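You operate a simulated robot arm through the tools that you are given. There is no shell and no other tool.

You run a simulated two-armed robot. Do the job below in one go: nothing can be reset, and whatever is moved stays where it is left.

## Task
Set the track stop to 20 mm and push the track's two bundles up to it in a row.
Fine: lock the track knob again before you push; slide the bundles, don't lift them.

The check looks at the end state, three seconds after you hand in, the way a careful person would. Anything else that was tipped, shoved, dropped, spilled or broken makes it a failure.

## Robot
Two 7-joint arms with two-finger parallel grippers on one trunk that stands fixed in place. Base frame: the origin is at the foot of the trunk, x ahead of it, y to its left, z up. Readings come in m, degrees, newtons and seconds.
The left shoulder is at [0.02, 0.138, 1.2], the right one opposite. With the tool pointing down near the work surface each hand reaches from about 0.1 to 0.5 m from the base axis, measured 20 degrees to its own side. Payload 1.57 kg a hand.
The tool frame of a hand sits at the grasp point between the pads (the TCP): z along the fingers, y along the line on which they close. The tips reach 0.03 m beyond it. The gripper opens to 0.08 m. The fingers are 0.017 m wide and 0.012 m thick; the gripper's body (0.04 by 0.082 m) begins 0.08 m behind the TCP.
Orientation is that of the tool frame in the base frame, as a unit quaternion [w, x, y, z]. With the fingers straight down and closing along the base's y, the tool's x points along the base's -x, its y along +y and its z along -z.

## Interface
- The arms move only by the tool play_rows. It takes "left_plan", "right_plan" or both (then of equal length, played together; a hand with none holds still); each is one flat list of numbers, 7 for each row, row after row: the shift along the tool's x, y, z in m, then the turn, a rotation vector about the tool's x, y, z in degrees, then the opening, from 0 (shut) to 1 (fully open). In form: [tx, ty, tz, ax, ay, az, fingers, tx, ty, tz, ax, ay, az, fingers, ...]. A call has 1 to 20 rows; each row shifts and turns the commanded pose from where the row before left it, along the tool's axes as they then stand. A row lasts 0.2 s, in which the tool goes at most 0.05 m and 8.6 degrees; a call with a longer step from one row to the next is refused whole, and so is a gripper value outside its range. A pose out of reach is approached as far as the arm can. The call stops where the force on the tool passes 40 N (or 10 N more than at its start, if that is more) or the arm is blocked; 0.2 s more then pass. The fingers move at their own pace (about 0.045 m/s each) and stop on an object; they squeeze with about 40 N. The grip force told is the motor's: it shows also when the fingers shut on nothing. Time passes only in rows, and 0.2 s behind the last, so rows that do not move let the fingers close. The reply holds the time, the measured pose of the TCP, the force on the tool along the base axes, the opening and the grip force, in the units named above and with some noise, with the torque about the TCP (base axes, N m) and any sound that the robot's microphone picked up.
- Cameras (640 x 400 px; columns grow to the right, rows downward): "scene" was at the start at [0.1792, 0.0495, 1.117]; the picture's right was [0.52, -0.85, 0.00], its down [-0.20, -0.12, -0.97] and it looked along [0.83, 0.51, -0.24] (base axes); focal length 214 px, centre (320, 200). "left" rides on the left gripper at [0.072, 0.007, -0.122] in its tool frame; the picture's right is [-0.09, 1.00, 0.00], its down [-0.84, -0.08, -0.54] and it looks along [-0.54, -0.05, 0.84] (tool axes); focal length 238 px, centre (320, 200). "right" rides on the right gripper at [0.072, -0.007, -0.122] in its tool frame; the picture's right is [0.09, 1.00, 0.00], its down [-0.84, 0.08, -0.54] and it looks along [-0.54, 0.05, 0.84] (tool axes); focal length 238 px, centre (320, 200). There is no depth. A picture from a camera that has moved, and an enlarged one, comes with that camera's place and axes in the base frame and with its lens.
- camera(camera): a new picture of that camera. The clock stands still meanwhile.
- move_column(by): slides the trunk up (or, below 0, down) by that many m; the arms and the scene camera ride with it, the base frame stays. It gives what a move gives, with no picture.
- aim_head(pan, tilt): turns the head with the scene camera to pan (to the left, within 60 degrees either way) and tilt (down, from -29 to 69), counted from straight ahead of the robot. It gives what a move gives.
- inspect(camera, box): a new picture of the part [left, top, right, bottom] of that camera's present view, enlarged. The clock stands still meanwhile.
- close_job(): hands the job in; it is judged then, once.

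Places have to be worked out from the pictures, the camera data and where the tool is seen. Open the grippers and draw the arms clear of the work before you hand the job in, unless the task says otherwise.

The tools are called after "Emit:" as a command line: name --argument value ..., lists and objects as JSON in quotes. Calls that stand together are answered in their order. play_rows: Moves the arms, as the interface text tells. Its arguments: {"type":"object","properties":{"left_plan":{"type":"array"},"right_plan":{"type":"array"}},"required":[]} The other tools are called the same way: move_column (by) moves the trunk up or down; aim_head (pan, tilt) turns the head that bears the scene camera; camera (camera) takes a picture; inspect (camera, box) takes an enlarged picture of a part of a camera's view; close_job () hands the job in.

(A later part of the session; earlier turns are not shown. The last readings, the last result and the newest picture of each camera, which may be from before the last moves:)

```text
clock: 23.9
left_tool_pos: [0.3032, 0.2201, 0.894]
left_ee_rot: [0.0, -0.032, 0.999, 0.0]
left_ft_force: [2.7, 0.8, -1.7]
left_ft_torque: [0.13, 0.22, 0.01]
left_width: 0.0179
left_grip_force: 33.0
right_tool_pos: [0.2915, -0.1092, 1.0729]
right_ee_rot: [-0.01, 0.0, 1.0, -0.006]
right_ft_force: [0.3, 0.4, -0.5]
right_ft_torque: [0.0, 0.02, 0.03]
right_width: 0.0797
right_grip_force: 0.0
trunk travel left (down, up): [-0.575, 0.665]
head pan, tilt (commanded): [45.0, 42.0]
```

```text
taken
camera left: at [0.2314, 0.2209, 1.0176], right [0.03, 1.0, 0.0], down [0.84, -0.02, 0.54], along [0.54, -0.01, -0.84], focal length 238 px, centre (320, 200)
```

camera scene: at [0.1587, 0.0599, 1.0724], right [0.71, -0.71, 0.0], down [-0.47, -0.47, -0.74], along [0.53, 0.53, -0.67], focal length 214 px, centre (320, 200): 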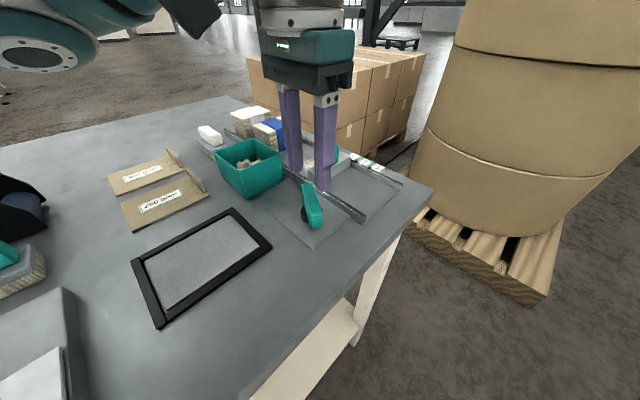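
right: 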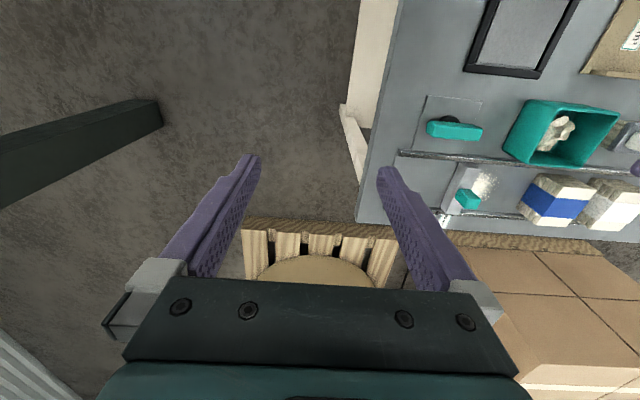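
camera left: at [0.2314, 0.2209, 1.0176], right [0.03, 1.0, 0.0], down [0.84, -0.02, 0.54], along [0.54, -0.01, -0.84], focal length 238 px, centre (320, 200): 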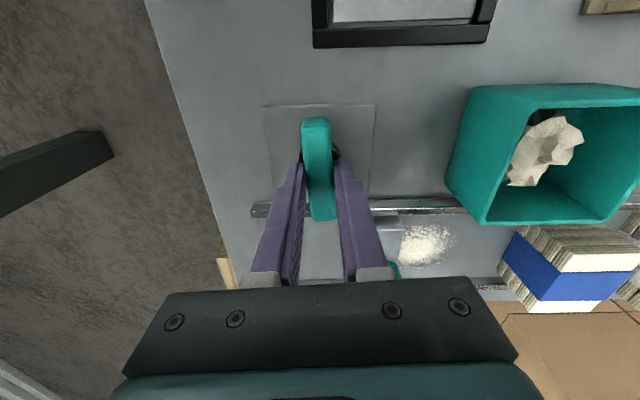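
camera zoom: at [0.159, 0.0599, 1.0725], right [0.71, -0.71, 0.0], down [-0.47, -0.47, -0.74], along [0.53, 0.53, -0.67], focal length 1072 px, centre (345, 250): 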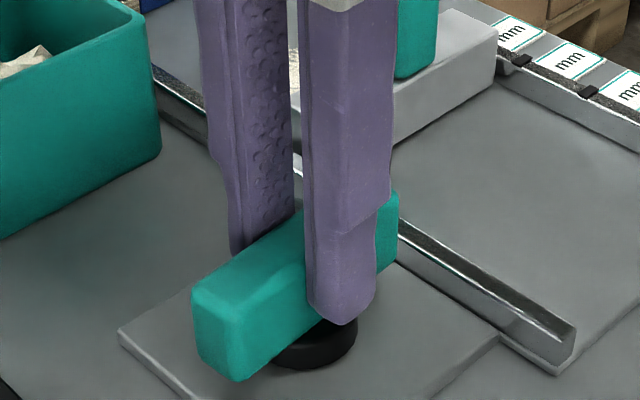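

Bar at 86° and still free. I turn another 8° to see whether an end stop comes at 90°.

Emit:
play_rows --left_plan '[0, 0, 0, 0, 0, 3, 0, 0, 0, 0, 0, 0, 3, 0, 0, 0, 0, 0, 0, 2, 0, 0, 0, 0, 0, 0, 0, 0]'

Emit:
inspect --camera "scene" --box '[260, 150, 370, 230]'

Emit:
camera --camera "left"

```text
clock: 24.9
left_tool_pos: [0.3021, 0.2202, 0.8941]
left_ee_rot: [-0.001, 0.037, 0.999, 0.001]
left_ft_force: [-1.1, 0.7, 5.2]
left_ft_torque: [-0.03, 0.08, 0.75]
left_width: 0.0192
left_grip_force: 33.3
right_tool_pos: [0.2917, -0.108, 1.073]
right_ee_rot: [-0.009, 0.0, 1.0, -0.005]
right_ft_force: [0.0, 0.2, -0.8]
right_ft_torque: [-0.01, -0.02, 0.03]
right_width: 0.08
right_grip_force: 0.0
trunk travel left (down, up): [-0.575, 0.665]
head pan, tilt (commanded): [45.0, 42.0]
```

```text
5.00 times, centred on (315, 190) of scene
camera zoom: at [0.1588, 0.0602, 1.0725], right [0.71, -0.71, 0.0], down [-0.47, -0.47, -0.74], along [0.53, 0.53, -0.67], focal length 1072 px, centre (345, 250)
```

zoom: 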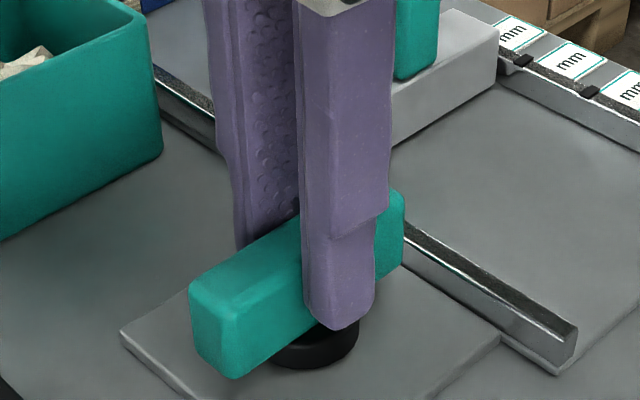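

```text
taken
camera left: at [0.2324, 0.2308, 1.0176], right [0.16, 0.99, 0.0], down [0.83, -0.14, 0.54], along [0.53, -0.09, -0.84], focal length 238 px, centre (320, 200)
```

left: 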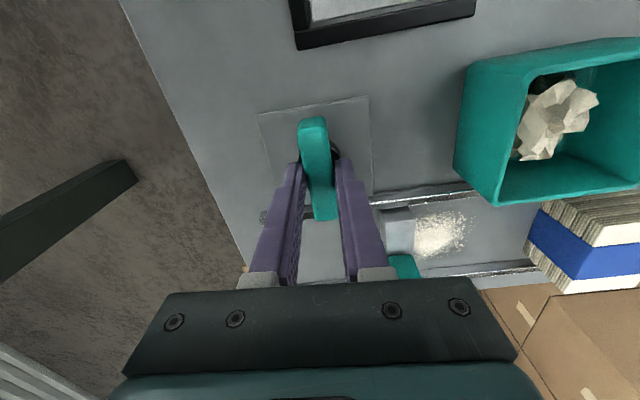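

Torque rose at about 94°, so the end stop is at 90°: the knob is now fully turned (unlocked), with the bar pointing along x. I relax the twist, release and rise.

Emit:
play_rows --left_plan '[0, 0, 0, 0, 0, -4, 0, 0, 0, 0, 0, 0, 0, 0.5, 0, 0, 0, 0, 0, 0, 0.5, 0, 0, -0.02, 0, 0, 0, 0.5, 0, 0, -0.03, 0, 0, 0, 0.5, 0, 0, -0.03, 0, 0, 0, 0.5, 0, 0, -0.02, 0, 0, 0, 0.5, 0, 0, 0, 0, 0, 0, 0.5]'

Emit:
camera --camera "left"

Emit:
inspect --camera "scene" --box '[230, 110, 390, 230]'

```text
clock: 26.7
left_tool_pos: [0.3044, 0.2197, 0.9952]
left_ee_rot: [0.0, 0.002, 1.0, 0.001]
left_ft_force: [-0.1, 0.1, 0.0]
left_ft_torque: [-0.01, 0.01, -0.01]
left_width: 0.0402
left_grip_force: 0.1
right_tool_pos: [0.2906, -0.1071, 1.0729]
right_ee_rot: [-0.01, 0.0, 1.0, -0.005]
right_ft_force: [-0.4, 0.8, -0.1]
right_ft_torque: [0.04, 0.0, 0.02]
right_width: 0.0797
right_grip_force: 0.0
trunk travel left (down, up): [-0.575, 0.665]
head pan, tilt (commanded): [45.0, 42.0]
```

```text
taken
camera left: at [0.2326, 0.2254, 1.1172], right [0.09, 1.0, 0.0], down [0.84, -0.08, 0.54], along [0.54, -0.05, -0.84], focal length 238 px, centre (320, 200)
```

left: 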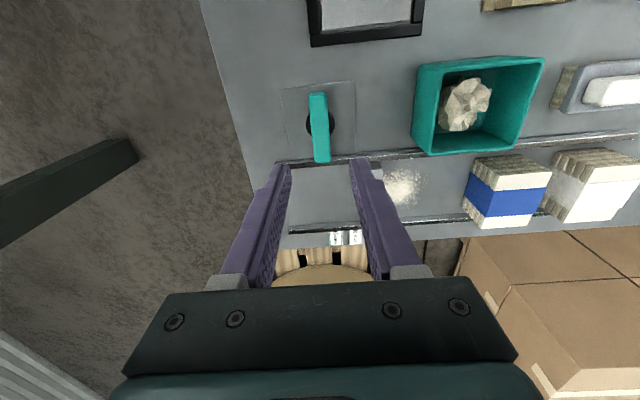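

```text
3.33 times, centred on (310, 170) of scene
camera zoom: at [0.1587, 0.0599, 1.0724], right [0.71, -0.71, 0.0], down [-0.47, -0.47, -0.74], along [0.53, 0.53, -0.67], focal length 715 px, centre (353, 300)
```

zoom: 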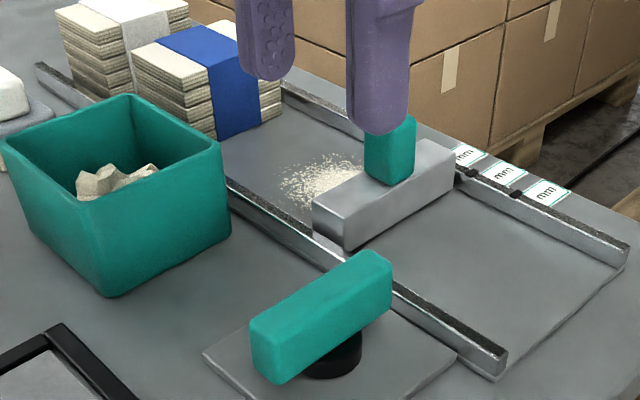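

The knob bar points along x now. The stop's tab is centred near (0.4005, 0.2727) with z about 0.869–0.90. I move the left hand above it and check centring.

Emit:
play_rows --left_plan '[-0.03, 0.017, 0, 0, 0, 0, 0.6, -0.03, 0.018, 0, 0, 0, 0, 0.6, -0.036, 0.018, 0, 0, 0, 0, 0.6, 0, 0, 0.02, 0, 0, 0, 0.6, 0, 0, 0.02, 0, 0, 0, 0.6, 0, 0, 0, 0, 0, 0, 0.6]'

Emit:
camera --camera "left"

Emit:
inspect --camera "scene" --box '[270, 110, 410, 210]'

```text
clock: 28.1
left_tool_pos: [0.3974, 0.2716, 0.9565]
left_ee_rot: [0.0, 0.002, 1.0, -0.001]
left_ft_force: [-0.2, 0.5, -1.2]
left_ft_torque: [0.0, 0.02, -0.01]
left_width: 0.0479
left_grip_force: 0.1
right_tool_pos: [0.2915, -0.1083, 1.0748]
right_ee_rot: [-0.009, 0.0, 1.0, -0.005]
right_ft_force: [0.5, 0.1, -0.1]
right_ft_torque: [0.02, -0.03, -0.03]
right_width: 0.0801
right_grip_force: 0.0
trunk travel left (down, up): [-0.575, 0.665]
head pan, tilt (commanded): [45.0, 42.0]
```

```text
taken
camera left: at [0.3267, 0.2775, 1.0784], right [0.09, 1.0, 0.0], down [0.84, -0.08, 0.54], along [0.54, -0.05, -0.84], focal length 238 px, centre (320, 200)
```

left: 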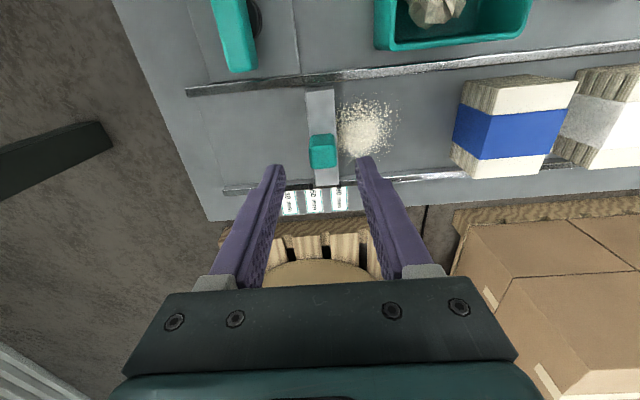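

```text
4.00 times, centred on (340, 160) of scene
camera zoom: at [0.1587, 0.0599, 1.0724], right [0.71, -0.71, 0.0], down [-0.47, -0.47, -0.74], along [0.53, 0.53, -0.67], focal length 858 px, centre (240, 360)
```

zoom: 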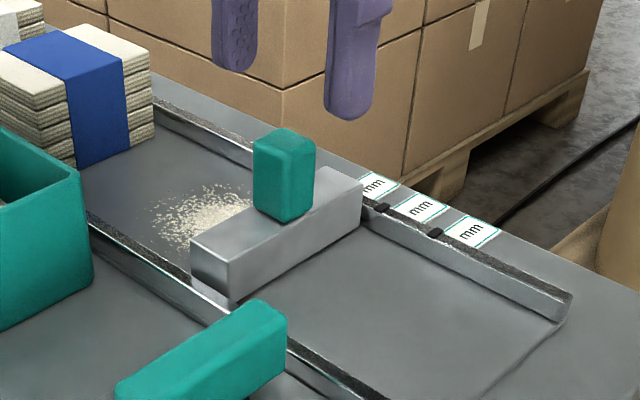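

I zoom the left camera on tab and marks for exact centring.

Emit:
inspect --camera "left" --box '[270, 80, 390, 220]'

```text
2.86 times, centred on (330, 150) of left
camera zoom: at [0.3267, 0.2775, 1.0784], right [0.09, 1.0, 0.0], down [0.84, -0.08, 0.54], along [0.54, -0.05, -0.84], focal length 681 px, centre (291, 343)
```

zoom: 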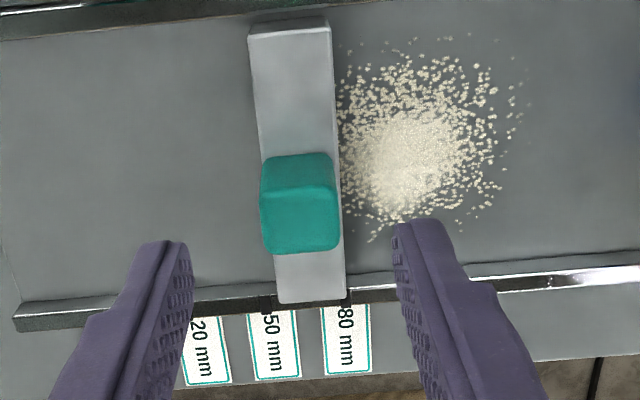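

The tab centre is about 2.7 mm to +y and 2 mm to +x of the hand. I correct, go down to TCP z≈0.904 (tips just above the block) and close on the tab.

Emit:
play_rows --left_plan '[-0.002, 0.0027, 0, 0, 0, 0, 0.6, 0, 0, 0.018, 0, 0, 0, 0.6, 0, 0, 0.018, 0, 0, 0, 0.6, 0, 0, 0.0165, 0, 0, 0, 0.6, 0, 0, 0, 0, 0, 0, 0.6, 0, 0, 0, 0, 0, 0, 0.35, 0, 0, 0, 0, 0, 0, 0.1, 0, 0, 0, 0, 0, 0, 0.1, 0, 0, 0, 0, 0, 0, 0.1]'

Emit:
camera --camera "left"

Emit:
inspect --camera "scene" --box '[270, 110, 410, 210]'

```text
clock: 30.1
left_tool_pos: [0.4001, 0.2744, 0.902]
left_ee_rot: [-0.001, 0.002, 1.0, 0.0]
left_ft_force: [0.6, -0.3, -1.8]
left_ft_torque: [0.03, 0.03, 0.17]
left_width: 0.0215
left_grip_force: 34.9
right_tool_pos: [0.2914, -0.1093, 1.0733]
right_ee_rot: [-0.01, 0.0, 1.0, -0.005]
right_ft_force: [-0.6, 0.1, 0.5]
right_ft_torque: [0.02, -0.01, 0.0]
right_width: 0.08
right_grip_force: 0.1
trunk travel left (down, up): [-0.575, 0.665]
head pan, tilt (commanded): [45.0, 42.0]
```

```text
taken
camera left: at [0.3284, 0.28, 1.0244], right [0.09, 1.0, 0.0], down [0.84, -0.08, 0.54], along [0.54, -0.05, -0.84], focal length 238 px, centre (320, 200)
```

left: 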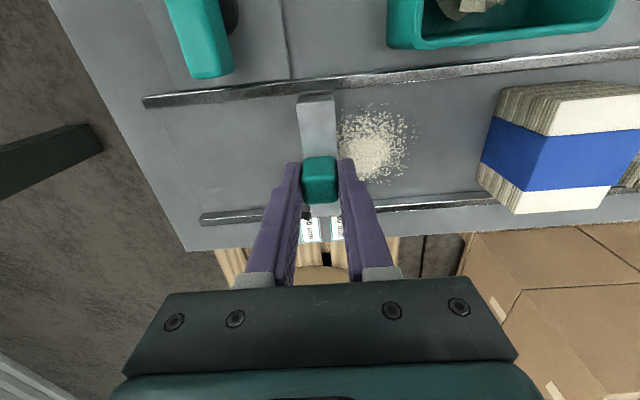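

```text
4.00 times, centred on (340, 160) of scene
camera zoom: at [0.1587, 0.0597, 1.0724], right [0.71, -0.71, 0.0], down [-0.47, -0.47, -0.74], along [0.53, 0.53, -0.67], focal length 858 px, centre (240, 360)
```

zoom: 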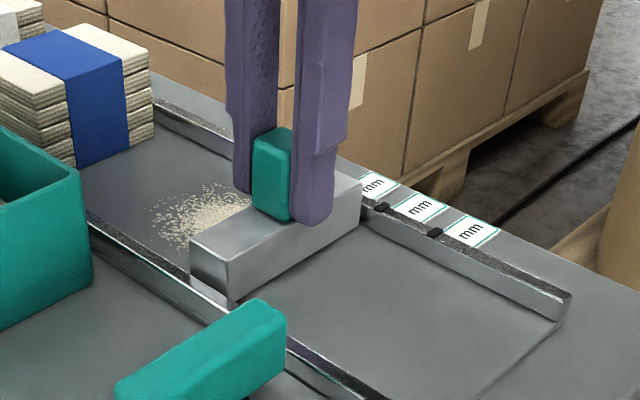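

The tab is held with little force. I slide it 10 mm toward -y first, to be sure the stop is free.

Emit:
play_rows --left_plan '[0, -0.005, 0, 0, 0, 0, 0.1, 0, -0.005, 0, 0, 0, 0, 0.1, 0, 0, 0, 0, 0, 0, 0.1]'

Emit:
inspect --camera "scene" --box '[270, 110, 410, 210]'

```text
clock: 30.9
left_tool_pos: [0.3998, 0.266, 0.9014]
left_ee_rot: [-0.001, 0.001, 1.0, 0.0]
left_ft_force: [-4.9, 1.0, 3.7]
left_ft_torque: [0.11, -0.47, 0.29]
left_width: 0.0216
left_grip_force: 35.2
right_tool_pos: [0.2897, -0.1084, 1.0732]
right_ee_rot: [-0.01, 0.0, 1.0, -0.005]
right_ft_force: [0.8, 0.1, -0.1]
right_ft_torque: [0.01, 0.03, 0.02]
right_width: 0.0801
right_grip_force: 0.1
trunk travel left (down, up): [-0.575, 0.665]
head pan, tilt (commanded): [45.0, 42.0]
```

```text
4.00 times, centred on (340, 160) of scene
camera zoom: at [0.1581, 0.0601, 1.0724], right [0.71, -0.71, 0.0], down [-0.47, -0.47, -0.74], along [0.53, 0.53, -0.67], focal length 858 px, centre (240, 360)
```

zoom: 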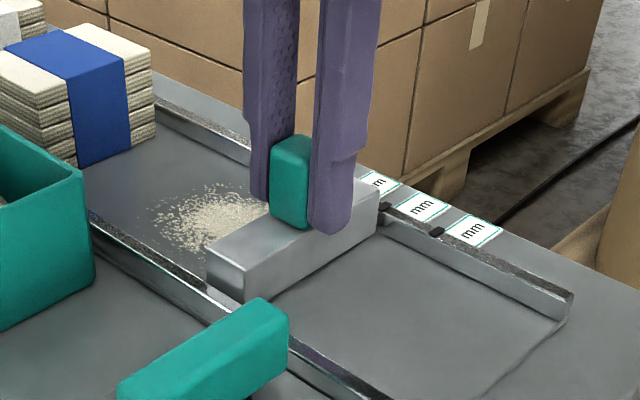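

The stop slides freely. I move it another 48 mm toward the 20 mm mark and then check alignment.

Emit:
play_rows --left_plan '[0, -0.006, 0, 0, 0, 0, 0.1, 0, -0.006, 0, 0, 0, 0, 0.1, 0, -0.006, 0, 0, 0, 0, 0.1, 0, -0.006, 0, 0, 0, 0, 0.1, 0, -0.006, 0, 0, 0, 0, 0.1, 0, -0.006, 0, 0, 0, 0, 0.1, 0, -0.006, 0, 0, 0, 0, 0.1, 0, -0.006, 0, 0, 0, 0, 0.1, 0, 0, 0, 0, 0, 0, 0.1, 0, 0, 0, 0, 0, 0, 0.1]'

Emit:
camera --camera "left"

Emit:
inspect --camera "scene" --box '[310, 130, 420, 210]'

```text
clock: 33.1
left_tool_pos: [0.3994, 0.2188, 0.9014]
left_ee_rot: [-0.001, 0.001, 1.0, 0.0]
left_ft_force: [-2.3, 0.1, 7.1]
left_ft_torque: [-0.04, 0.64, 0.18]
left_width: 0.0219
left_grip_force: 35.0
right_tool_pos: [0.2916, -0.1074, 1.0749]
right_ee_rot: [-0.009, 0.0, 1.0, -0.004]
right_ft_force: [-0.4, -0.6, 0.6]
right_ft_torque: [0.02, -0.02, 0.0]
right_width: 0.0801
right_grip_force: 0.1
trunk travel left (down, up): [-0.575, 0.665]
head pan, tilt (commanded): [45.0, 42.0]
```

```text
taken
camera left: at [0.3284, 0.2243, 1.0243], right [0.09, 1.0, 0.0], down [0.84, -0.08, 0.54], along [0.54, -0.05, -0.84], focal length 238 px, centre (320, 200)
```

left: 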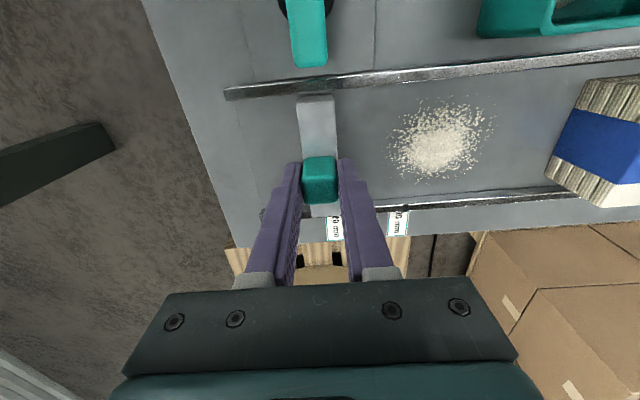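

```text
5.00 times, centred on (365, 170) of scene
camera zoom: at [0.1586, 0.0602, 1.0723], right [0.71, -0.71, 0.0], down [-0.47, -0.47, -0.74], along [0.53, 0.53, -0.67], focal length 1072 px, centre (95, 350)
```

zoom: 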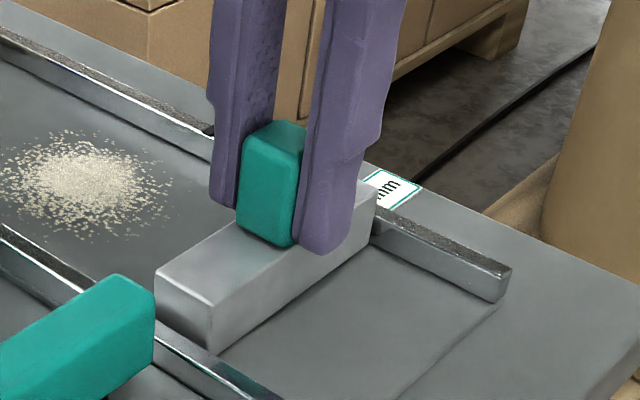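

The hand reads about 56 mm of travel, so some millimetres may remain. I look at the mark from the right hand's camera, since the left fingers hide it.

Emit:
camera --camera "right"

Emit:
inspect --camera "left" --box '[280, 90, 420, 240]'

```text
taken
camera right: at [0.2211, -0.1136, 1.1973], right [-0.09, 1.0, -0.01], down [0.85, 0.08, 0.52], along [0.52, 0.04, -0.85], focal length 238 px, centre (320, 200)
```

right: 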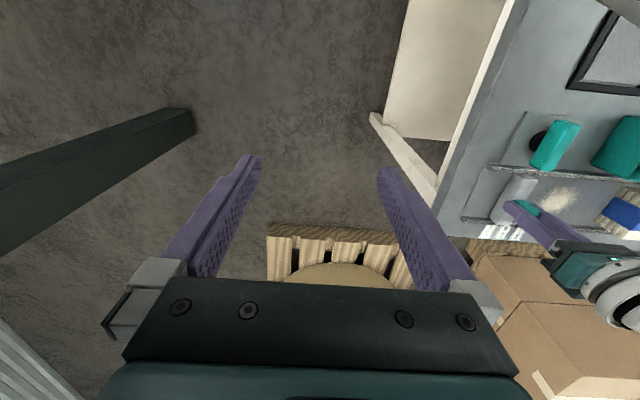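

```text
2.67 times, centred on (350, 165) of left
camera zoom: at [0.3284, 0.2243, 1.0243], right [0.09, 1.0, 0.0], down [0.84, -0.08, 0.54], along [0.54, -0.05, -0.84], focal length 636 px, centre (240, 293)
```

zoom: 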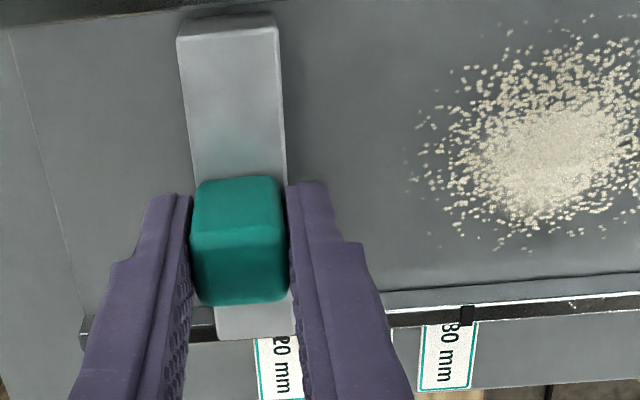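

In the left view the stop's face computes to y≈0.230, with the 80 mark at 0.2845, so about 4–5 mm remain. I slide it 4 mm on, then open, rise and check the mark in a clear view.

Emit:
play_rows --left_plan '[0, -0.002, 0, 0, 0, 0, 0.1, 0, -0.002, 0, 0, 0, 0, 0.1, 0, 0, 0, 0, 0, 0, 0.1, 0, 0, 0, 0, 0, 0, 0.1, 0, 0, 0, 0, 0, 0, 0.6, 0, 0, 0, 0, 0, 0, 0.6, 0, 0, -0.02, 0, 0, 0, 0.6, 0, 0, -0.03, 0, 0, 0, 0.6, 0, 0, 0, 0, 0, 0, 1.0, 0, 0, 0, 0, 0, 0, 1.0, 0, 0, 0, 0, 0, 0, 1.0]'

Emit:
camera --camera "left"

Emit:
inspect --camera "left" --box '[270, 100, 390, 230]'

Emit:
inspect --camera "scene" --box '[310, 130, 420, 210]'

```text
clock: 35.5
left_tool_pos: [0.4005, 0.2139, 0.9538]
left_ee_rot: [0.0, 0.002, 1.0, 0.0]
left_ft_force: [-1.0, -0.5, 0.5]
left_ft_torque: [-0.05, 0.0, 0.01]
left_width: 0.08
left_grip_force: 0.1
right_tool_pos: [0.291, -0.1078, 1.0735]
right_ee_rot: [-0.01, -0.001, 1.0, -0.005]
right_ft_force: [-0.1, -0.3, -0.1]
right_ft_torque: [0.04, -0.02, -0.01]
right_width: 0.08
right_grip_force: 0.0
trunk travel left (down, up): [-0.575, 0.665]
head pan, tilt (commanded): [45.0, 42.0]
```

```text
taken
camera left: at [0.329, 0.2198, 1.0758], right [0.09, 1.0, 0.0], down [0.84, -0.08, 0.54], along [0.54, -0.05, -0.84], focal length 238 px, centre (320, 200)
```

left: 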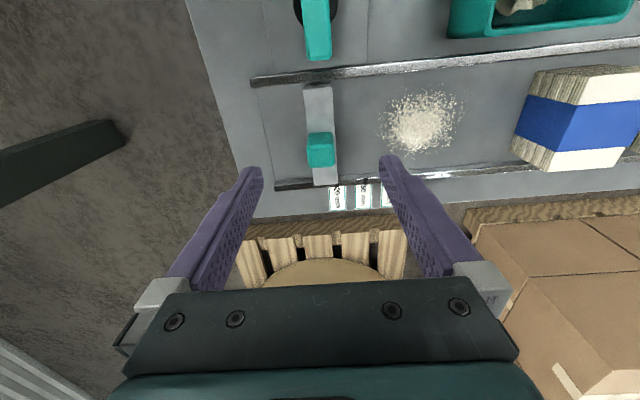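

```text
3.08 times, centred on (330, 165) of left
camera zoom: at [0.329, 0.2198, 1.0758], right [0.09, 1.0, 0.0], down [0.84, -0.08, 0.54], along [0.54, -0.05, -0.84], focal length 733 px, centre (289, 308)
```

zoom: 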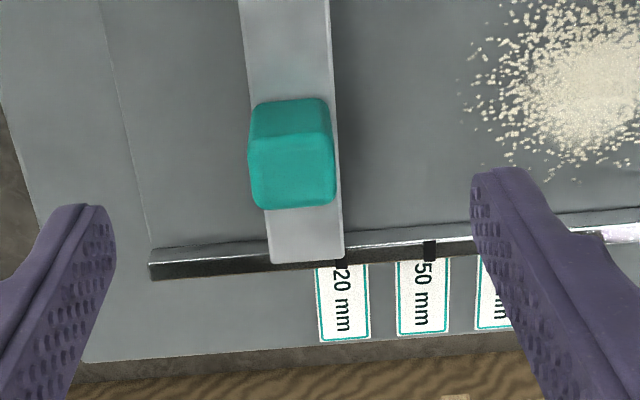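

```text
5.00 times, centred on (365, 170) of scene
camera zoom: at [0.1587, 0.0599, 1.0724], right [0.71, -0.71, 0.0], down [-0.47, -0.47, -0.74], along [0.53, 0.53, -0.67], focal length 1072 px, centre (95, 350)
```

zoom: 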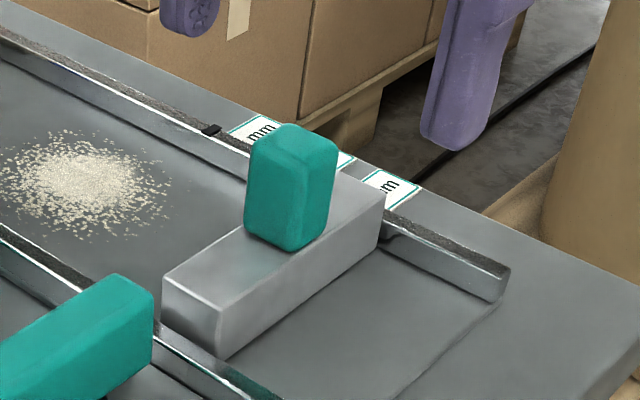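

I zoom closely on the 20 mm mark and the stop's bundle-side face.

Emit:
inspect --camera "left" --box '[310, 165, 374, 205]'

```text
10.00 times, centred on (342, 185) of left
camera zoom: at [0.329, 0.2198, 1.0758], right [0.09, 1.0, 0.0], down [0.84, -0.08, 0.54], along [0.54, -0.05, -0.84], focal length 2384 px, centre (100, 350)
```

zoom: 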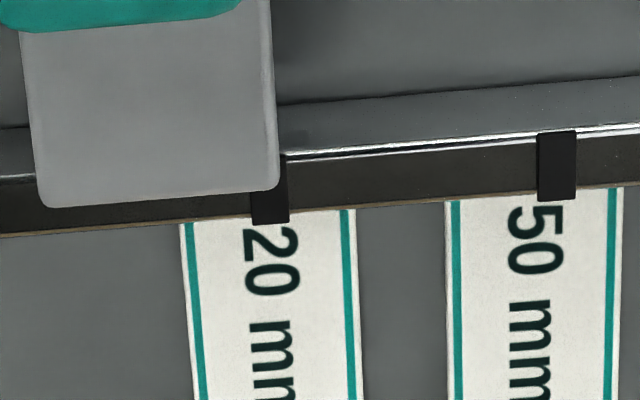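

The face is about 0.8 mm short of the mark's centre on the +y side. I regrip the tab and nudge it 0.9 mm further, then check again.

Emit:
play_rows --left_plan '[0, 0, 0, 0, 0, 0, 0.6, 0, 0, 0.025, 0, 0, 0, 0.6, 0, 0, 0.025, 0, 0, 0, 0.6, 0, 0, 0, 0, 0, 0, 0.3, 0, 0, 0, 0, 0, 0, 0.1, 0, 0, 0, 0, 0, 0, 0.1, 0, -0.0009, 0, 0, 0, 0, 0.1, 0, 0, 0, 0, 0, 0, 0.1, 0, 0, 0, 0, 0, 0, 0.1, 0, 0, 0, 0, 0, 0, 0.6, 0, 0, 0, 0, 0, 0, 0.6, 0, 0, -0.025, 0, 0, 0, 0.6, 0, 0, -0.025, 0, 0, 0, 0.8, 0, 0, 0, 0, 0, 0, 1.0, 0, 0, 0, 0, 0, 0, 1.0]'

Emit:
inspect --camera "left" --box '[310, 165, 374, 205]'

```text
clock: 38.7
left_tool_pos: [0.3997, 0.2117, 0.9518]
left_ee_rot: [0.0, 0.002, 1.0, 0.0]
left_ft_force: [-0.5, -0.5, -0.1]
left_ft_torque: [0.01, 0.01, 0.02]
left_width: 0.0799
left_grip_force: 0.1
right_tool_pos: [0.2904, -0.1081, 1.0741]
right_ee_rot: [-0.01, 0.0, 1.0, -0.005]
right_ft_force: [-0.6, 0.0, -0.5]
right_ft_torque: [-0.02, 0.02, 0.0]
right_width: 0.0801
right_grip_force: 0.1
trunk travel left (down, up): [-0.575, 0.665]
head pan, tilt (commanded): [45.0, 42.0]
```

```text
10.00 times, centred on (342, 185) of left
camera zoom: at [0.329, 0.2176, 1.0749], right [0.1, 1.0, 0.0], down [0.84, -0.08, 0.54], along [0.54, -0.05, -0.84], focal length 2384 px, centre (100, 350)
```

zoom: 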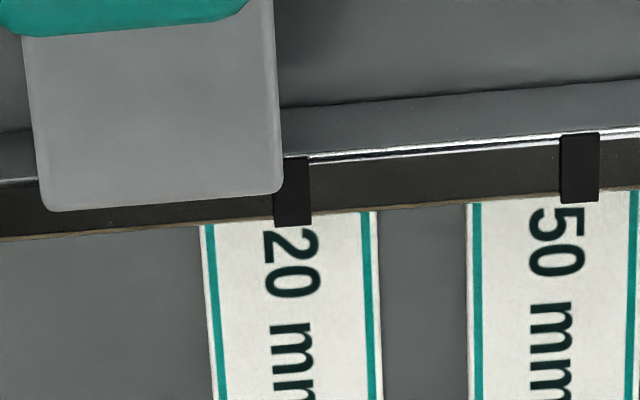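

Now the face is about 1 mm past the mark's centre. One more fine nudge of +1 mm.

Emit:
play_rows --left_plan '[0, 0, 0, 0, 0, 0, 0.6, 0, 0, 0.025, 0, 0, 0, 0.6, 0, 0, 0.025, 0, 0, 0, 0.6, 0, 0, 0, 0, 0, 0, 0.3, 0, 0, 0, 0, 0, 0, 0.1, 0, 0, 0, 0, 0, 0, 0.1, 0, 0.001, 0, 0, 0, 0, 0.1, 0, 0, 0, 0, 0, 0, 0.1, 0, 0, 0, 0, 0, 0, 0.1, 0, 0, 0, 0, 0, 0, 0.6, 0, 0, 0, 0, 0, 0, 0.6, 0, 0, -0.025, 0, 0, 0, 0.6, 0, 0, -0.025, 0, 0, 0, 0.8, 0, 0, 0, 0, 0, 0, 1.0, 0, 0, 0, 0, 0, 0, 1.0]'

Emit:
inspect --camera "left" --box '[310, 165, 374, 205]'

```text
clock: 41.9
left_tool_pos: [0.4005, 0.2135, 0.9533]
left_ee_rot: [0.0, 0.001, 1.0, 0.0]
left_ft_force: [-0.7, -1.1, 0.0]
left_ft_torque: [0.0, 0.0, -0.01]
left_width: 0.0796
left_grip_force: 0.1
right_tool_pos: [0.2921, -0.1085, 1.073]
right_ee_rot: [-0.009, 0.0, 1.0, -0.005]
right_ft_force: [0.1, 0.2, 0.5]
right_ft_torque: [-0.03, -0.02, -0.02]
right_width: 0.0801
right_grip_force: 0.0
trunk travel left (down, up): [-0.575, 0.665]
head pan, tilt (commanded): [45.0, 42.0]
```

```text
10.00 times, centred on (342, 185) of left
camera zoom: at [0.3276, 0.2195, 1.0754], right [0.1, 1.0, 0.0], down [0.84, -0.08, 0.54], along [0.54, -0.05, -0.84], focal length 2384 px, centre (100, 350)
```

zoom: 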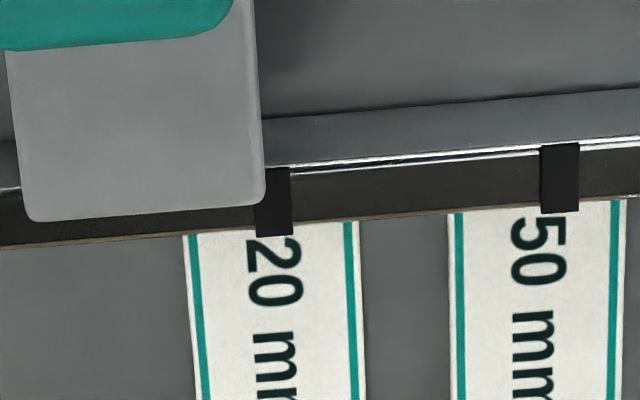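

The stop did not follow that nudge (still about 1 mm past). I try once more with a slightly bigger command, since the play is now taken up.

Emit:
play_rows --left_plan '[0, 0, 0, 0, 0, 0, 0.6, 0, 0, 0.025, 0, 0, 0, 0.6, 0, 0, 0.025, 0, 0, 0, 0.6, 0, 0, 0, 0, 0, 0, 0.3, 0, 0, 0, 0, 0, 0, 0.1, 0, 0, 0, 0, 0, 0, 0.1, 0, 0.0008, 0, 0, 0, 0, 0.1, 0, 0, 0, 0, 0, 0, 0.1, 0, 0, 0, 0, 0, 0, 0.1]'

Emit:
inspect --camera "left" --box '[280, 120, 390, 230]'

```text
clock: 43.9
left_tool_pos: [0.3989, 0.2131, 0.9028]
left_ee_rot: [0.0, 0.001, 1.0, -0.001]
left_ft_force: [-1.3, -0.3, -1.4]
left_ft_torque: [0.02, -1.09, 0.18]
left_width: 0.0218
left_grip_force: 34.6
right_tool_pos: [0.2908, -0.1092, 1.0743]
right_ee_rot: [-0.009, -0.001, 1.0, -0.005]
right_ft_force: [-0.1, 0.0, 0.4]
right_ft_torque: [0.02, 0.01, -0.03]
right_width: 0.0801
right_grip_force: 0.1
trunk travel left (down, up): [-0.575, 0.665]
head pan, tilt (commanded): [45.0, 42.0]
```

```text
3.64 times, centred on (335, 175) of left
camera zoom: at [0.3281, 0.2196, 1.0249], right [0.1, 1.0, 0.0], down [0.84, -0.08, 0.54], along [0.54, -0.05, -0.84], focal length 867 px, centre (266, 291)
```

zoom: 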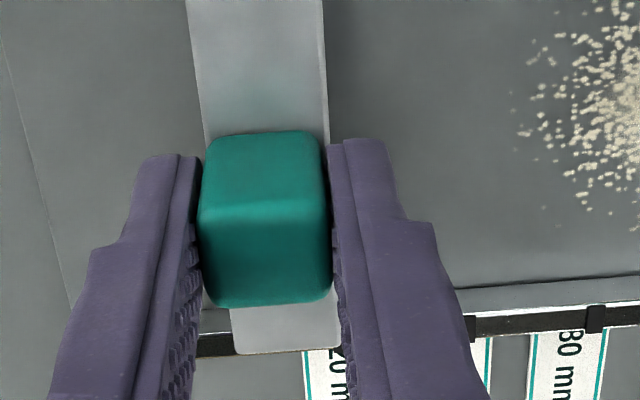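

I release and look at the mark again.

Emit:
play_rows --left_plan '[0, 0, 0, 0, 0, 0, 0.6, 0, 0, 0, 0, 0, 0, 0.6, 0, 0, -0.025, 0, 0, 0, 0.6, 0, 0, -0.025, 0, 0, 0, 0.8, 0, 0, 0, 0, 0, 0, 1.0, 0, 0, 0, 0, 0, 0, 1.0]'

Emit:
inspect --camera "left" --box '[310, 165, 374, 205]'

```text
clock: 45.3
left_tool_pos: [0.4004, 0.2145, 0.9535]
left_ee_rot: [0.0, 0.001, 1.0, 0.001]
left_ft_force: [-0.3, 0.0, 0.4]
left_ft_torque: [0.01, 0.03, 0.02]
left_width: 0.0802
left_grip_force: 0.0
right_tool_pos: [0.2915, -0.1089, 1.0744]
right_ee_rot: [-0.01, 0.001, 1.0, -0.005]
right_ft_force: [-0.9, -1.0, -0.1]
right_ft_torque: [0.02, -0.02, 0.02]
right_width: 0.0798
right_grip_force: 0.0
trunk travel left (down, up): [-0.575, 0.665]
head pan, tilt (commanded): [45.0, 42.0]
```

```text
10.00 times, centred on (342, 185) of left
camera zoom: at [0.3279, 0.2197, 1.0746], right [0.1, 1.0, 0.0], down [0.84, -0.08, 0.54], along [0.54, -0.05, -0.84], focal length 2384 px, centre (100, 350)
```

zoom: 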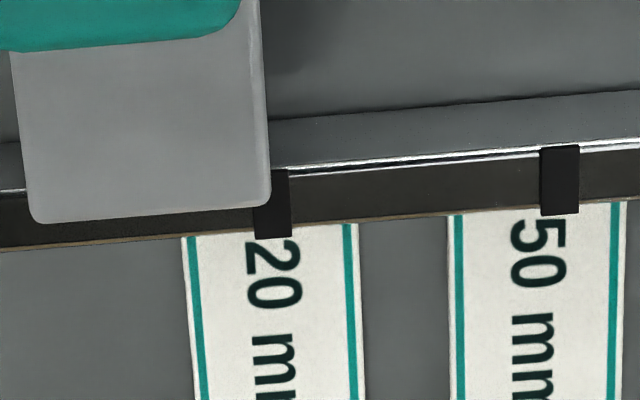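

The stop's face is within about 0.4 mm of the 20 mm mark, which is good. Now I go back over the knob, bar along x, to lock it again.

Emit:
play_rows --left_plan '[0, 0, -0.03, 0, 0, 0, 0.5, 0.032, 0.002, 0, 0, 0, 0, 0.5, 0.033, 0.002, 0, 0, 0, 0, 0.5, 0.033, 0.0015, 0, 0, 0, 0, 0.5, 0, 0, 0.03, 0, 0, 0, 0.5, 0, 0, 0.01, 0, 0, 0, 0.5, 0, 0, 0, 0, 0, 0, 0.5]'

Emit:
inspect --camera "left" --box '[260, 80, 380, 200]'

Emit:
inspect --camera "scene" --box '[230, 110, 390, 230]'

```text
clock: 46.9
left_tool_pos: [0.3021, 0.2203, 0.9426]
left_ee_rot: [0.0, 0.001, 1.0, 0.001]
left_ft_force: [0.3, -0.5, 1.0]
left_ft_torque: [0.01, 0.0, -0.01]
left_width: 0.0398
left_grip_force: 0.1
right_tool_pos: [0.2912, -0.1079, 1.0743]
right_ee_rot: [-0.01, 0.0, 1.0, -0.005]
right_ft_force: [-0.5, -0.7, 0.0]
right_ft_torque: [0.01, 0.04, 0.01]
right_width: 0.0799
right_grip_force: 0.1
trunk travel left (down, up): [-0.575, 0.665]
head pan, tilt (commanded): [45.0, 42.0]
```

```text
3.33 times, centred on (320, 140) of left
camera zoom: at [0.2307, 0.2256, 1.0645], right [0.09, 1.0, 0.0], down [0.84, -0.08, 0.54], along [0.54, -0.05, -0.84], focal length 794 px, centre (320, 400)
```

zoom: 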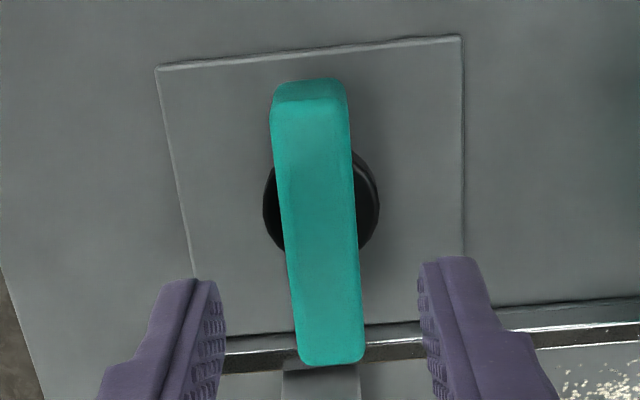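

```text
3.33 times, centred on (310, 170) of scene
camera zoom: at [0.1587, 0.0599, 1.0724], right [0.71, -0.71, 0.0], down [-0.47, -0.47, -0.74], along [0.53, 0.53, -0.67], focal length 715 px, centre (353, 300)
```

zoom: 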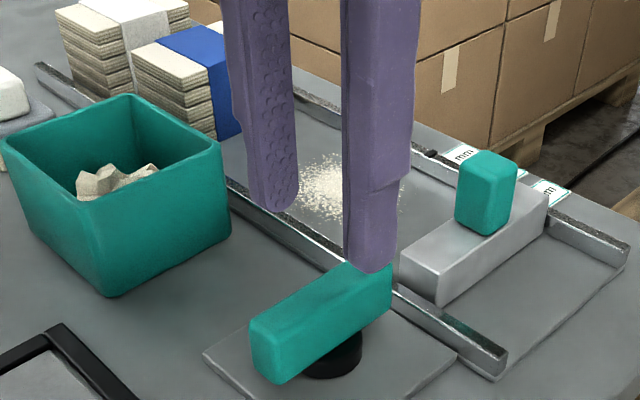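

The hand is well centred over the bar. I lower to z≈0.895 and grip it.

Emit:
play_rows --left_plan '[0, 0, 0.016, 0, 0, 0, 0.5, 0, 0, 0.016, 0, 0, 0, 0.5, 0, 0, 0.0155, 0, 0, 0, 0.5, 0, 0, 0, 0, 0, 0, 0.3, 0, 0, 0, 0, 0, 0, 0, 0, 0, 0, 0, 0, 0, 0, 0, 0, 0, 0, 0, 0, 0]'

```text
clock: 48.5
left_tool_pos: [0.3021, 0.2197, 0.8936]
left_ee_rot: [-0.001, 0.0, 1.0, 0.0]
left_ft_force: [0.9, 1.4, -4.7]
left_ft_torque: [-0.11, -0.5, 0.23]
left_width: 0.0181
left_grip_force: 32.7
right_tool_pos: [0.2926, -0.1091, 1.0743]
right_ee_rot: [-0.011, 0.0, 1.0, -0.005]
right_ft_force: [0.3, -0.5, -0.2]
right_ft_torque: [0.01, 0.01, -0.04]
right_width: 0.08
right_grip_force: 0.0
trunk travel left (down, up): [-0.575, 0.665]
head pan, tilt (commanded): [45.0, 42.0]
```

Gripped with small forces. I turn counter-clockwise about 45° in 5° steps and check.

Emit:
play_rows --left_plan '[0, 0, 0, 0, 0, -5, 0, 0, 0, 0, 0, 0, -5, 0, 0, 0, 0, 0, 0, -5, 0, 0, 0, 0, 0, 0, -5, 0, 0, 0, 0, 0, 0, -5, 0, 0, 0, 0, 0, 0, -5, 0, 0, 0, 0, 0, 0, -5, 0, 0, 0, 0, 0, 0, -5, 0, 0, 0, 0, 0, 0, -5, 0, 0, 0, 0, 0, 0, 0, 0]'

Emit:
inspect --camera "scene" --box '[260, 150, 370, 230]'

```text
clock: 50.7
left_tool_pos: [0.3016, 0.2191, 0.8938]
left_ee_rot: [0.0, -0.382, 0.924, 0.0]
left_ft_force: [3.5, 2.7, -17.5]
left_ft_torque: [-0.27, 0.33, -0.01]
left_width: 0.0177
left_grip_force: 32.8
right_tool_pos: [0.2906, -0.1095, 1.074]
right_ee_rot: [-0.01, -0.001, 1.0, -0.006]
right_ft_force: [0.0, -0.7, 0.3]
right_ft_torque: [0.01, -0.02, 0.02]
right_width: 0.0799
right_grip_force: 0.1
trunk travel left (down, up): [-0.575, 0.665]
head pan, tilt (commanded): [45.0, 42.0]
```

```text
5.00 times, centred on (315, 190) of scene
camera zoom: at [0.1583, 0.0596, 1.0724], right [0.71, -0.71, 0.0], down [-0.47, -0.47, -0.74], along [0.53, 0.53, -0.67], focal length 1072 px, centre (345, 250)
```

zoom: 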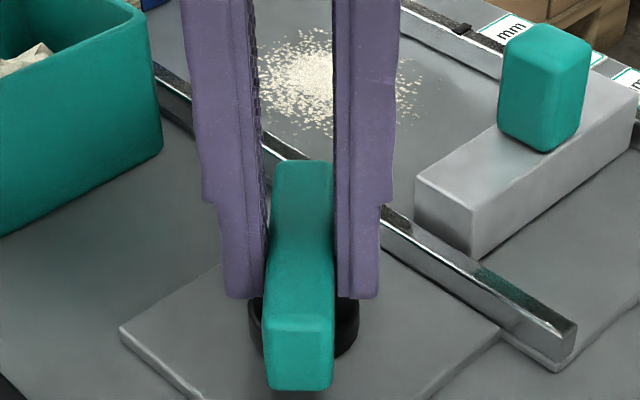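

The bar followed to 45°. I keep turning counter-clockwise to the locked direction along y.

Emit:
play_rows --left_plan '[0, 0, 0.0005, 0, 0, -5, 0, 0, 0, 0, 0, 0, -5, 0, 0, 0, 0, 0, 0, -5, 0, 0, 0, 0, 0, 0, -5, 0, 0, 0, 0, 0, 0, -5, 0, 0, 0, 0, 0, 0, -5, 0, 0, 0, 0, 0, 0, -5, 0, 0, 0, 0, 0, 0, -5, 0, 0, 0, 0, 0, 0, -3, 0, 0, 0, 0, 0, 0, 0, 0]'

Emit:
inspect --camera "scene" --box '[260, 150, 370, 230]'

```text
clock: 52.9
left_tool_pos: [0.3033, 0.2194, 0.8947]
left_ee_rot: [0.0, -0.694, 0.72, -0.001]
left_ft_force: [7.1, -3.1, -9.5]
left_ft_torque: [-0.93, -0.03, 0.0]
left_width: 0.0178
left_grip_force: 32.9
right_tool_pos: [0.2915, -0.1094, 1.0734]
right_ee_rot: [-0.01, 0.0, 1.0, -0.005]
right_ft_force: [0.7, 0.3, 0.2]
right_ft_torque: [0.0, 0.0, 0.0]
right_width: 0.0797
right_grip_force: 0.1
trunk travel left (down, up): [-0.575, 0.665]
head pan, tilt (commanded): [45.0, 42.0]
```

```text
5.00 times, centred on (315, 190) of scene
camera zoom: at [0.1593, 0.0589, 1.0723], right [0.71, -0.71, 0.0], down [-0.47, -0.47, -0.74], along [0.53, 0.52, -0.67], focal length 1072 px, centre (345, 250)
```

zoom: 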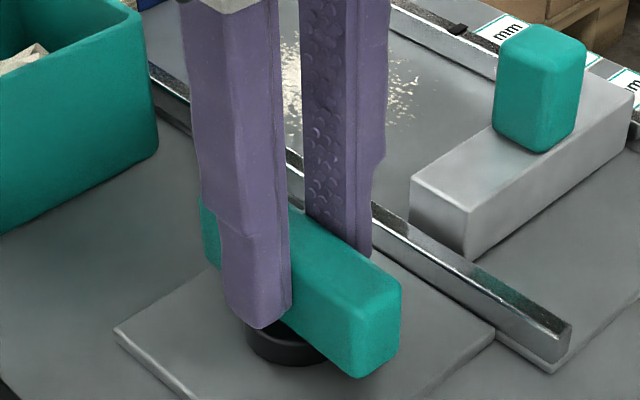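

Bar at about 2° from the locked position. I turn 5° more to seat it against its end stop.

Emit:
play_rows --left_plan '[0, 0, 0, 0, 0, -2, 0, 0, 0, 0, 0, 0, -2, 0, 0, 0, 0, 0, 0, -2, 0, 0, 0, 0, 0, 0, 0, 0]'

Emit:
inspect --camera "scene" --box '[260, 150, 370, 230]'

```text
clock: 53.9
left_tool_pos: [0.3019, 0.2198, 0.8942]
left_ee_rot: [0.001, 0.73, -0.683, 0.001]
left_ft_force: [0.7, -3.4, 3.1]
left_ft_torque: [0.03, 0.02, -0.72]
left_width: 0.019
left_grip_force: 32.9
right_tool_pos: [0.2914, -0.1087, 1.0744]
right_ee_rot: [-0.009, 0.0, 1.0, -0.005]
right_ft_force: [-1.2, -0.3, 0.3]
right_ft_torque: [-0.01, 0.0, -0.01]
right_width: 0.08
right_grip_force: 0.3
trunk travel left (down, up): [-0.575, 0.665]
head pan, tilt (commanded): [45.0, 42.0]
```

```text
5.00 times, centred on (315, 190) of scene
camera zoom: at [0.159, 0.0595, 1.0725], right [0.71, -0.71, 0.0], down [-0.47, -0.47, -0.74], along [0.53, 0.53, -0.67], focal length 1072 px, centre (345, 250)
```

zoom: 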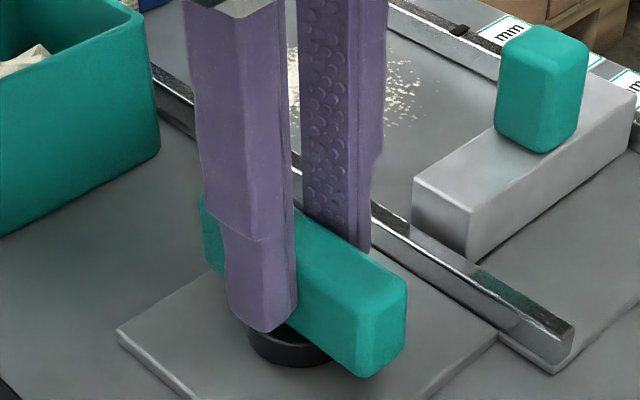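

Torque -0.72 N m shows the knob seated at the locked end. I relax the twist, release, rise and turn the wrist back to neutral.

Emit:
play_rows --left_plan '[0, 0, 0, 0, 0, 3, 0, 0, 0, 0, 0, 0, 0, 0.5, 0, 0, 0, 0, 0, 0, 0.5, 0, 0, -0.025, 0, 0, 0, 0.5, 0, 0, -0.035, 0, 0, 0, 0.5, 0, 0, -0.04, 0, 0, 0, 0.5, 0, 0, -0.03, 0, 0, 8.2, 0.5, 0, 0, 0, 0, 0, 8.3, 0.5, 0, 0, 0, 0, 0, 8.3, 0.5, 0, 0, 0, 0, 0, 8.3, 0.5, 0, 0, 0, 0, 0, 8.3, 0.5, 0, 0, 0, 0, 0, 8.3, 0.5, 0, 0, 0, 0, 0, 8.3, 0.5, 0, 0, 0, 0, 0, 8.3, 0.5, 0, 0, 0, 0, 0, 8.3, 0.5, 0, 0, 0, 0, 0, 8.3, 0.5, 0, 0, 0, 0, 0, 7.7, 0.5, 0, 0, 0, 0, 0, 0, 0.5]'

Emit:
camera --camera "left"

Emit:
camera --camera "scene"

Emit:
inspect --camera "scene" --box '[260, 130, 390, 230]'

```text
clock: 57.7
left_tool_pos: [0.3034, 0.2203, 1.025]
left_ee_rot: [0.0, -0.001, 1.0, 0.001]
left_ft_force: [0.2, 0.8, 0.3]
left_ft_torque: [0.01, 0.0, -0.02]
left_width: 0.04
left_grip_force: 0.0
right_tool_pos: [0.291, -0.1078, 1.0745]
right_ee_rot: [-0.01, 0.0, 1.0, -0.005]
right_ft_force: [0.1, -0.5, -0.3]
right_ft_torque: [-0.01, -0.05, 0.0]
right_width: 0.0799
right_grip_force: 0.1
trunk travel left (down, up): [-0.575, 0.665]
head pan, tilt (commanded): [45.0, 42.0]
```

```text
taken
camera left: at [0.2314, 0.2253, 1.1462], right [0.09, 1.0, 0.0], down [0.84, -0.08, 0.54], along [0.54, -0.05, -0.84], focal length 238 px, centre (320, 200)
```

left: 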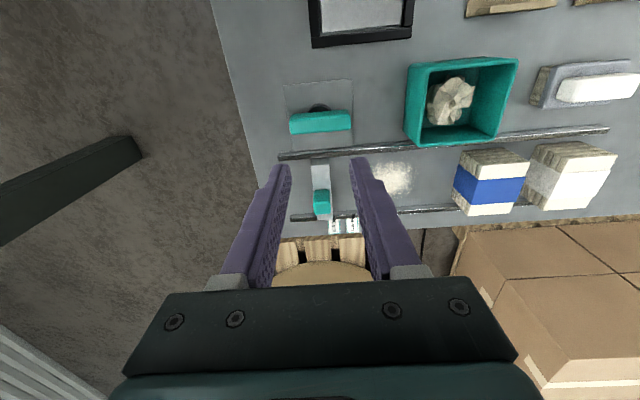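

```text
taken
camera scene: at [0.1587, 0.0599, 1.0724], right [0.71, -0.71, 0.0], down [-0.47, -0.47, -0.74], along [0.53, 0.53, -0.67], focal length 214 px, centre (320, 200)
```

scene: 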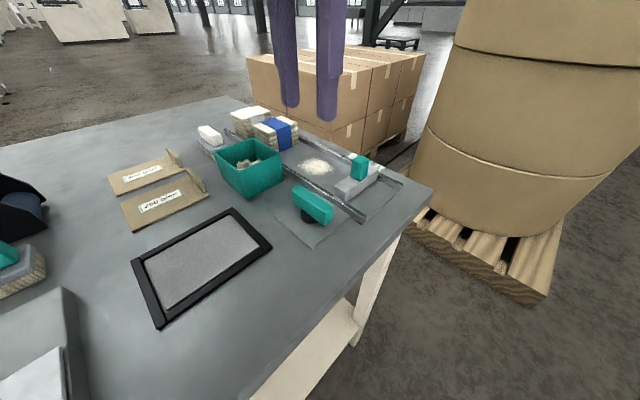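

```text
4.00 times, centred on (325, 180) of scene
camera zoom: at [0.1587, 0.0599, 1.0724], right [0.71, -0.71, 0.0], down [-0.47, -0.47, -0.74], along [0.53, 0.53, -0.67], focal length 858 px, centre (300, 280)
```

zoom: 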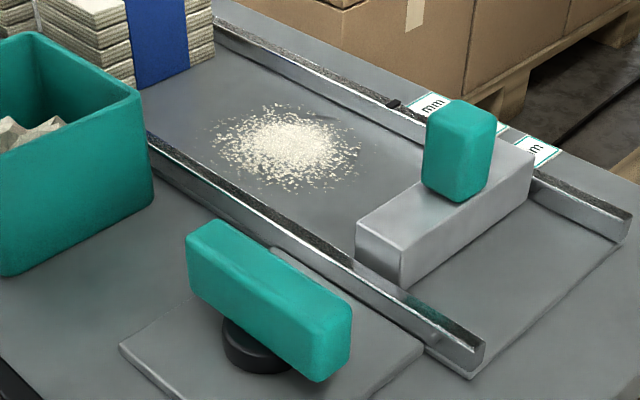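

The stop is set and locked. Now I test how far the left hand can reach behind the white bundle (its +y face is near y≈0.551, x 0.363–0.44), moving high above everything.

Emit:
play_rows --left_plan '[-0.008, 0.029, 0, 0, 0, 0, 0.5, -0.008, 0.029, 0, 0, 0, 0, 0.5, -0.008, 0.029, 0, 0, 0, 0, 0.5, -0.008, 0.029, 0, 0, 0, 0, 0.5, -0.008, 0.029, 0, 0, 0, 0, 0.5, -0.008, 0.029, 0, 0, 0, 0, 0.5, -0.008, 0.029, 0, 0, 0, 0, 0.5, -0.008, 0.029, 0, 0, 0, 0, 0.5, -0.008, 0.029, 0, 0, 0, 0, 0.5, -0.008, 0.029, 0, 0, 0, 0, 0.5, -0.008, 0.029, 0, 0, 0, 0, 0.5, -0.008, 0.031, 0, 0, 0, 0, 0.5, 0, 0, 0, 0, 0, 0, 0.5]'

Emit:
camera --camera "left"

Emit:
camera --camera "scene"

```text
clock: 60.5
left_tool_pos: [0.359, 0.5117, 1.0311]
left_ee_rot: [-0.002, -0.002, 1.0, 0.0]
left_ft_force: [-0.2, -0.5, 1.0]
left_ft_torque: [-0.01, -0.01, 0.01]
left_width: 0.0399
left_grip_force: 0.0
left hand out of reach, approached as far as the arm can: row 10, 11, 12
right_tool_pos: [0.2907, -0.1081, 1.074]
right_ee_rot: [-0.01, 0.0, 1.0, -0.005]
right_ft_force: [0.1, -0.7, -0.6]
right_ft_torque: [0.04, -0.03, 0.01]
right_width: 0.0798
right_grip_force: 0.0
trunk travel left (down, up): [-0.575, 0.665]
head pan, tilt (commanded): [45.0, 42.0]
```

```text
taken
camera left: at [0.2874, 0.5163, 1.1533], right [0.09, 1.0, 0.0], down [0.84, -0.07, 0.54], along [0.54, -0.05, -0.84], focal length 238 px, centre (320, 200)
```

left: 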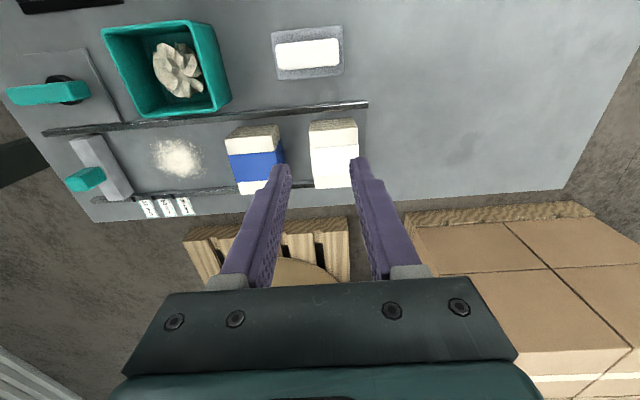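

```text
taken
camera scene: at [0.1587, 0.0599, 1.0724], right [0.71, -0.71, 0.0], down [-0.47, -0.47, -0.74], along [0.53, 0.53, -0.67], focal length 214 px, centre (320, 200)
```

scene: 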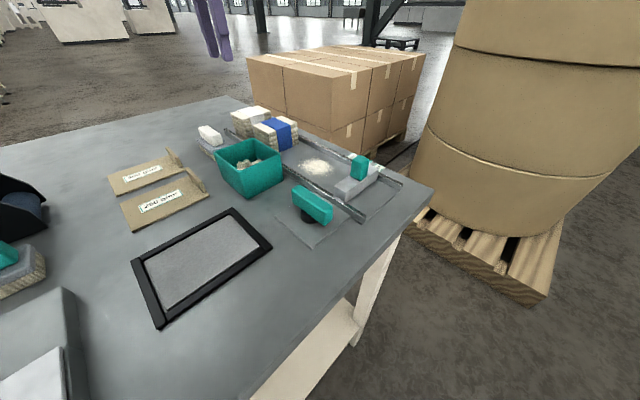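

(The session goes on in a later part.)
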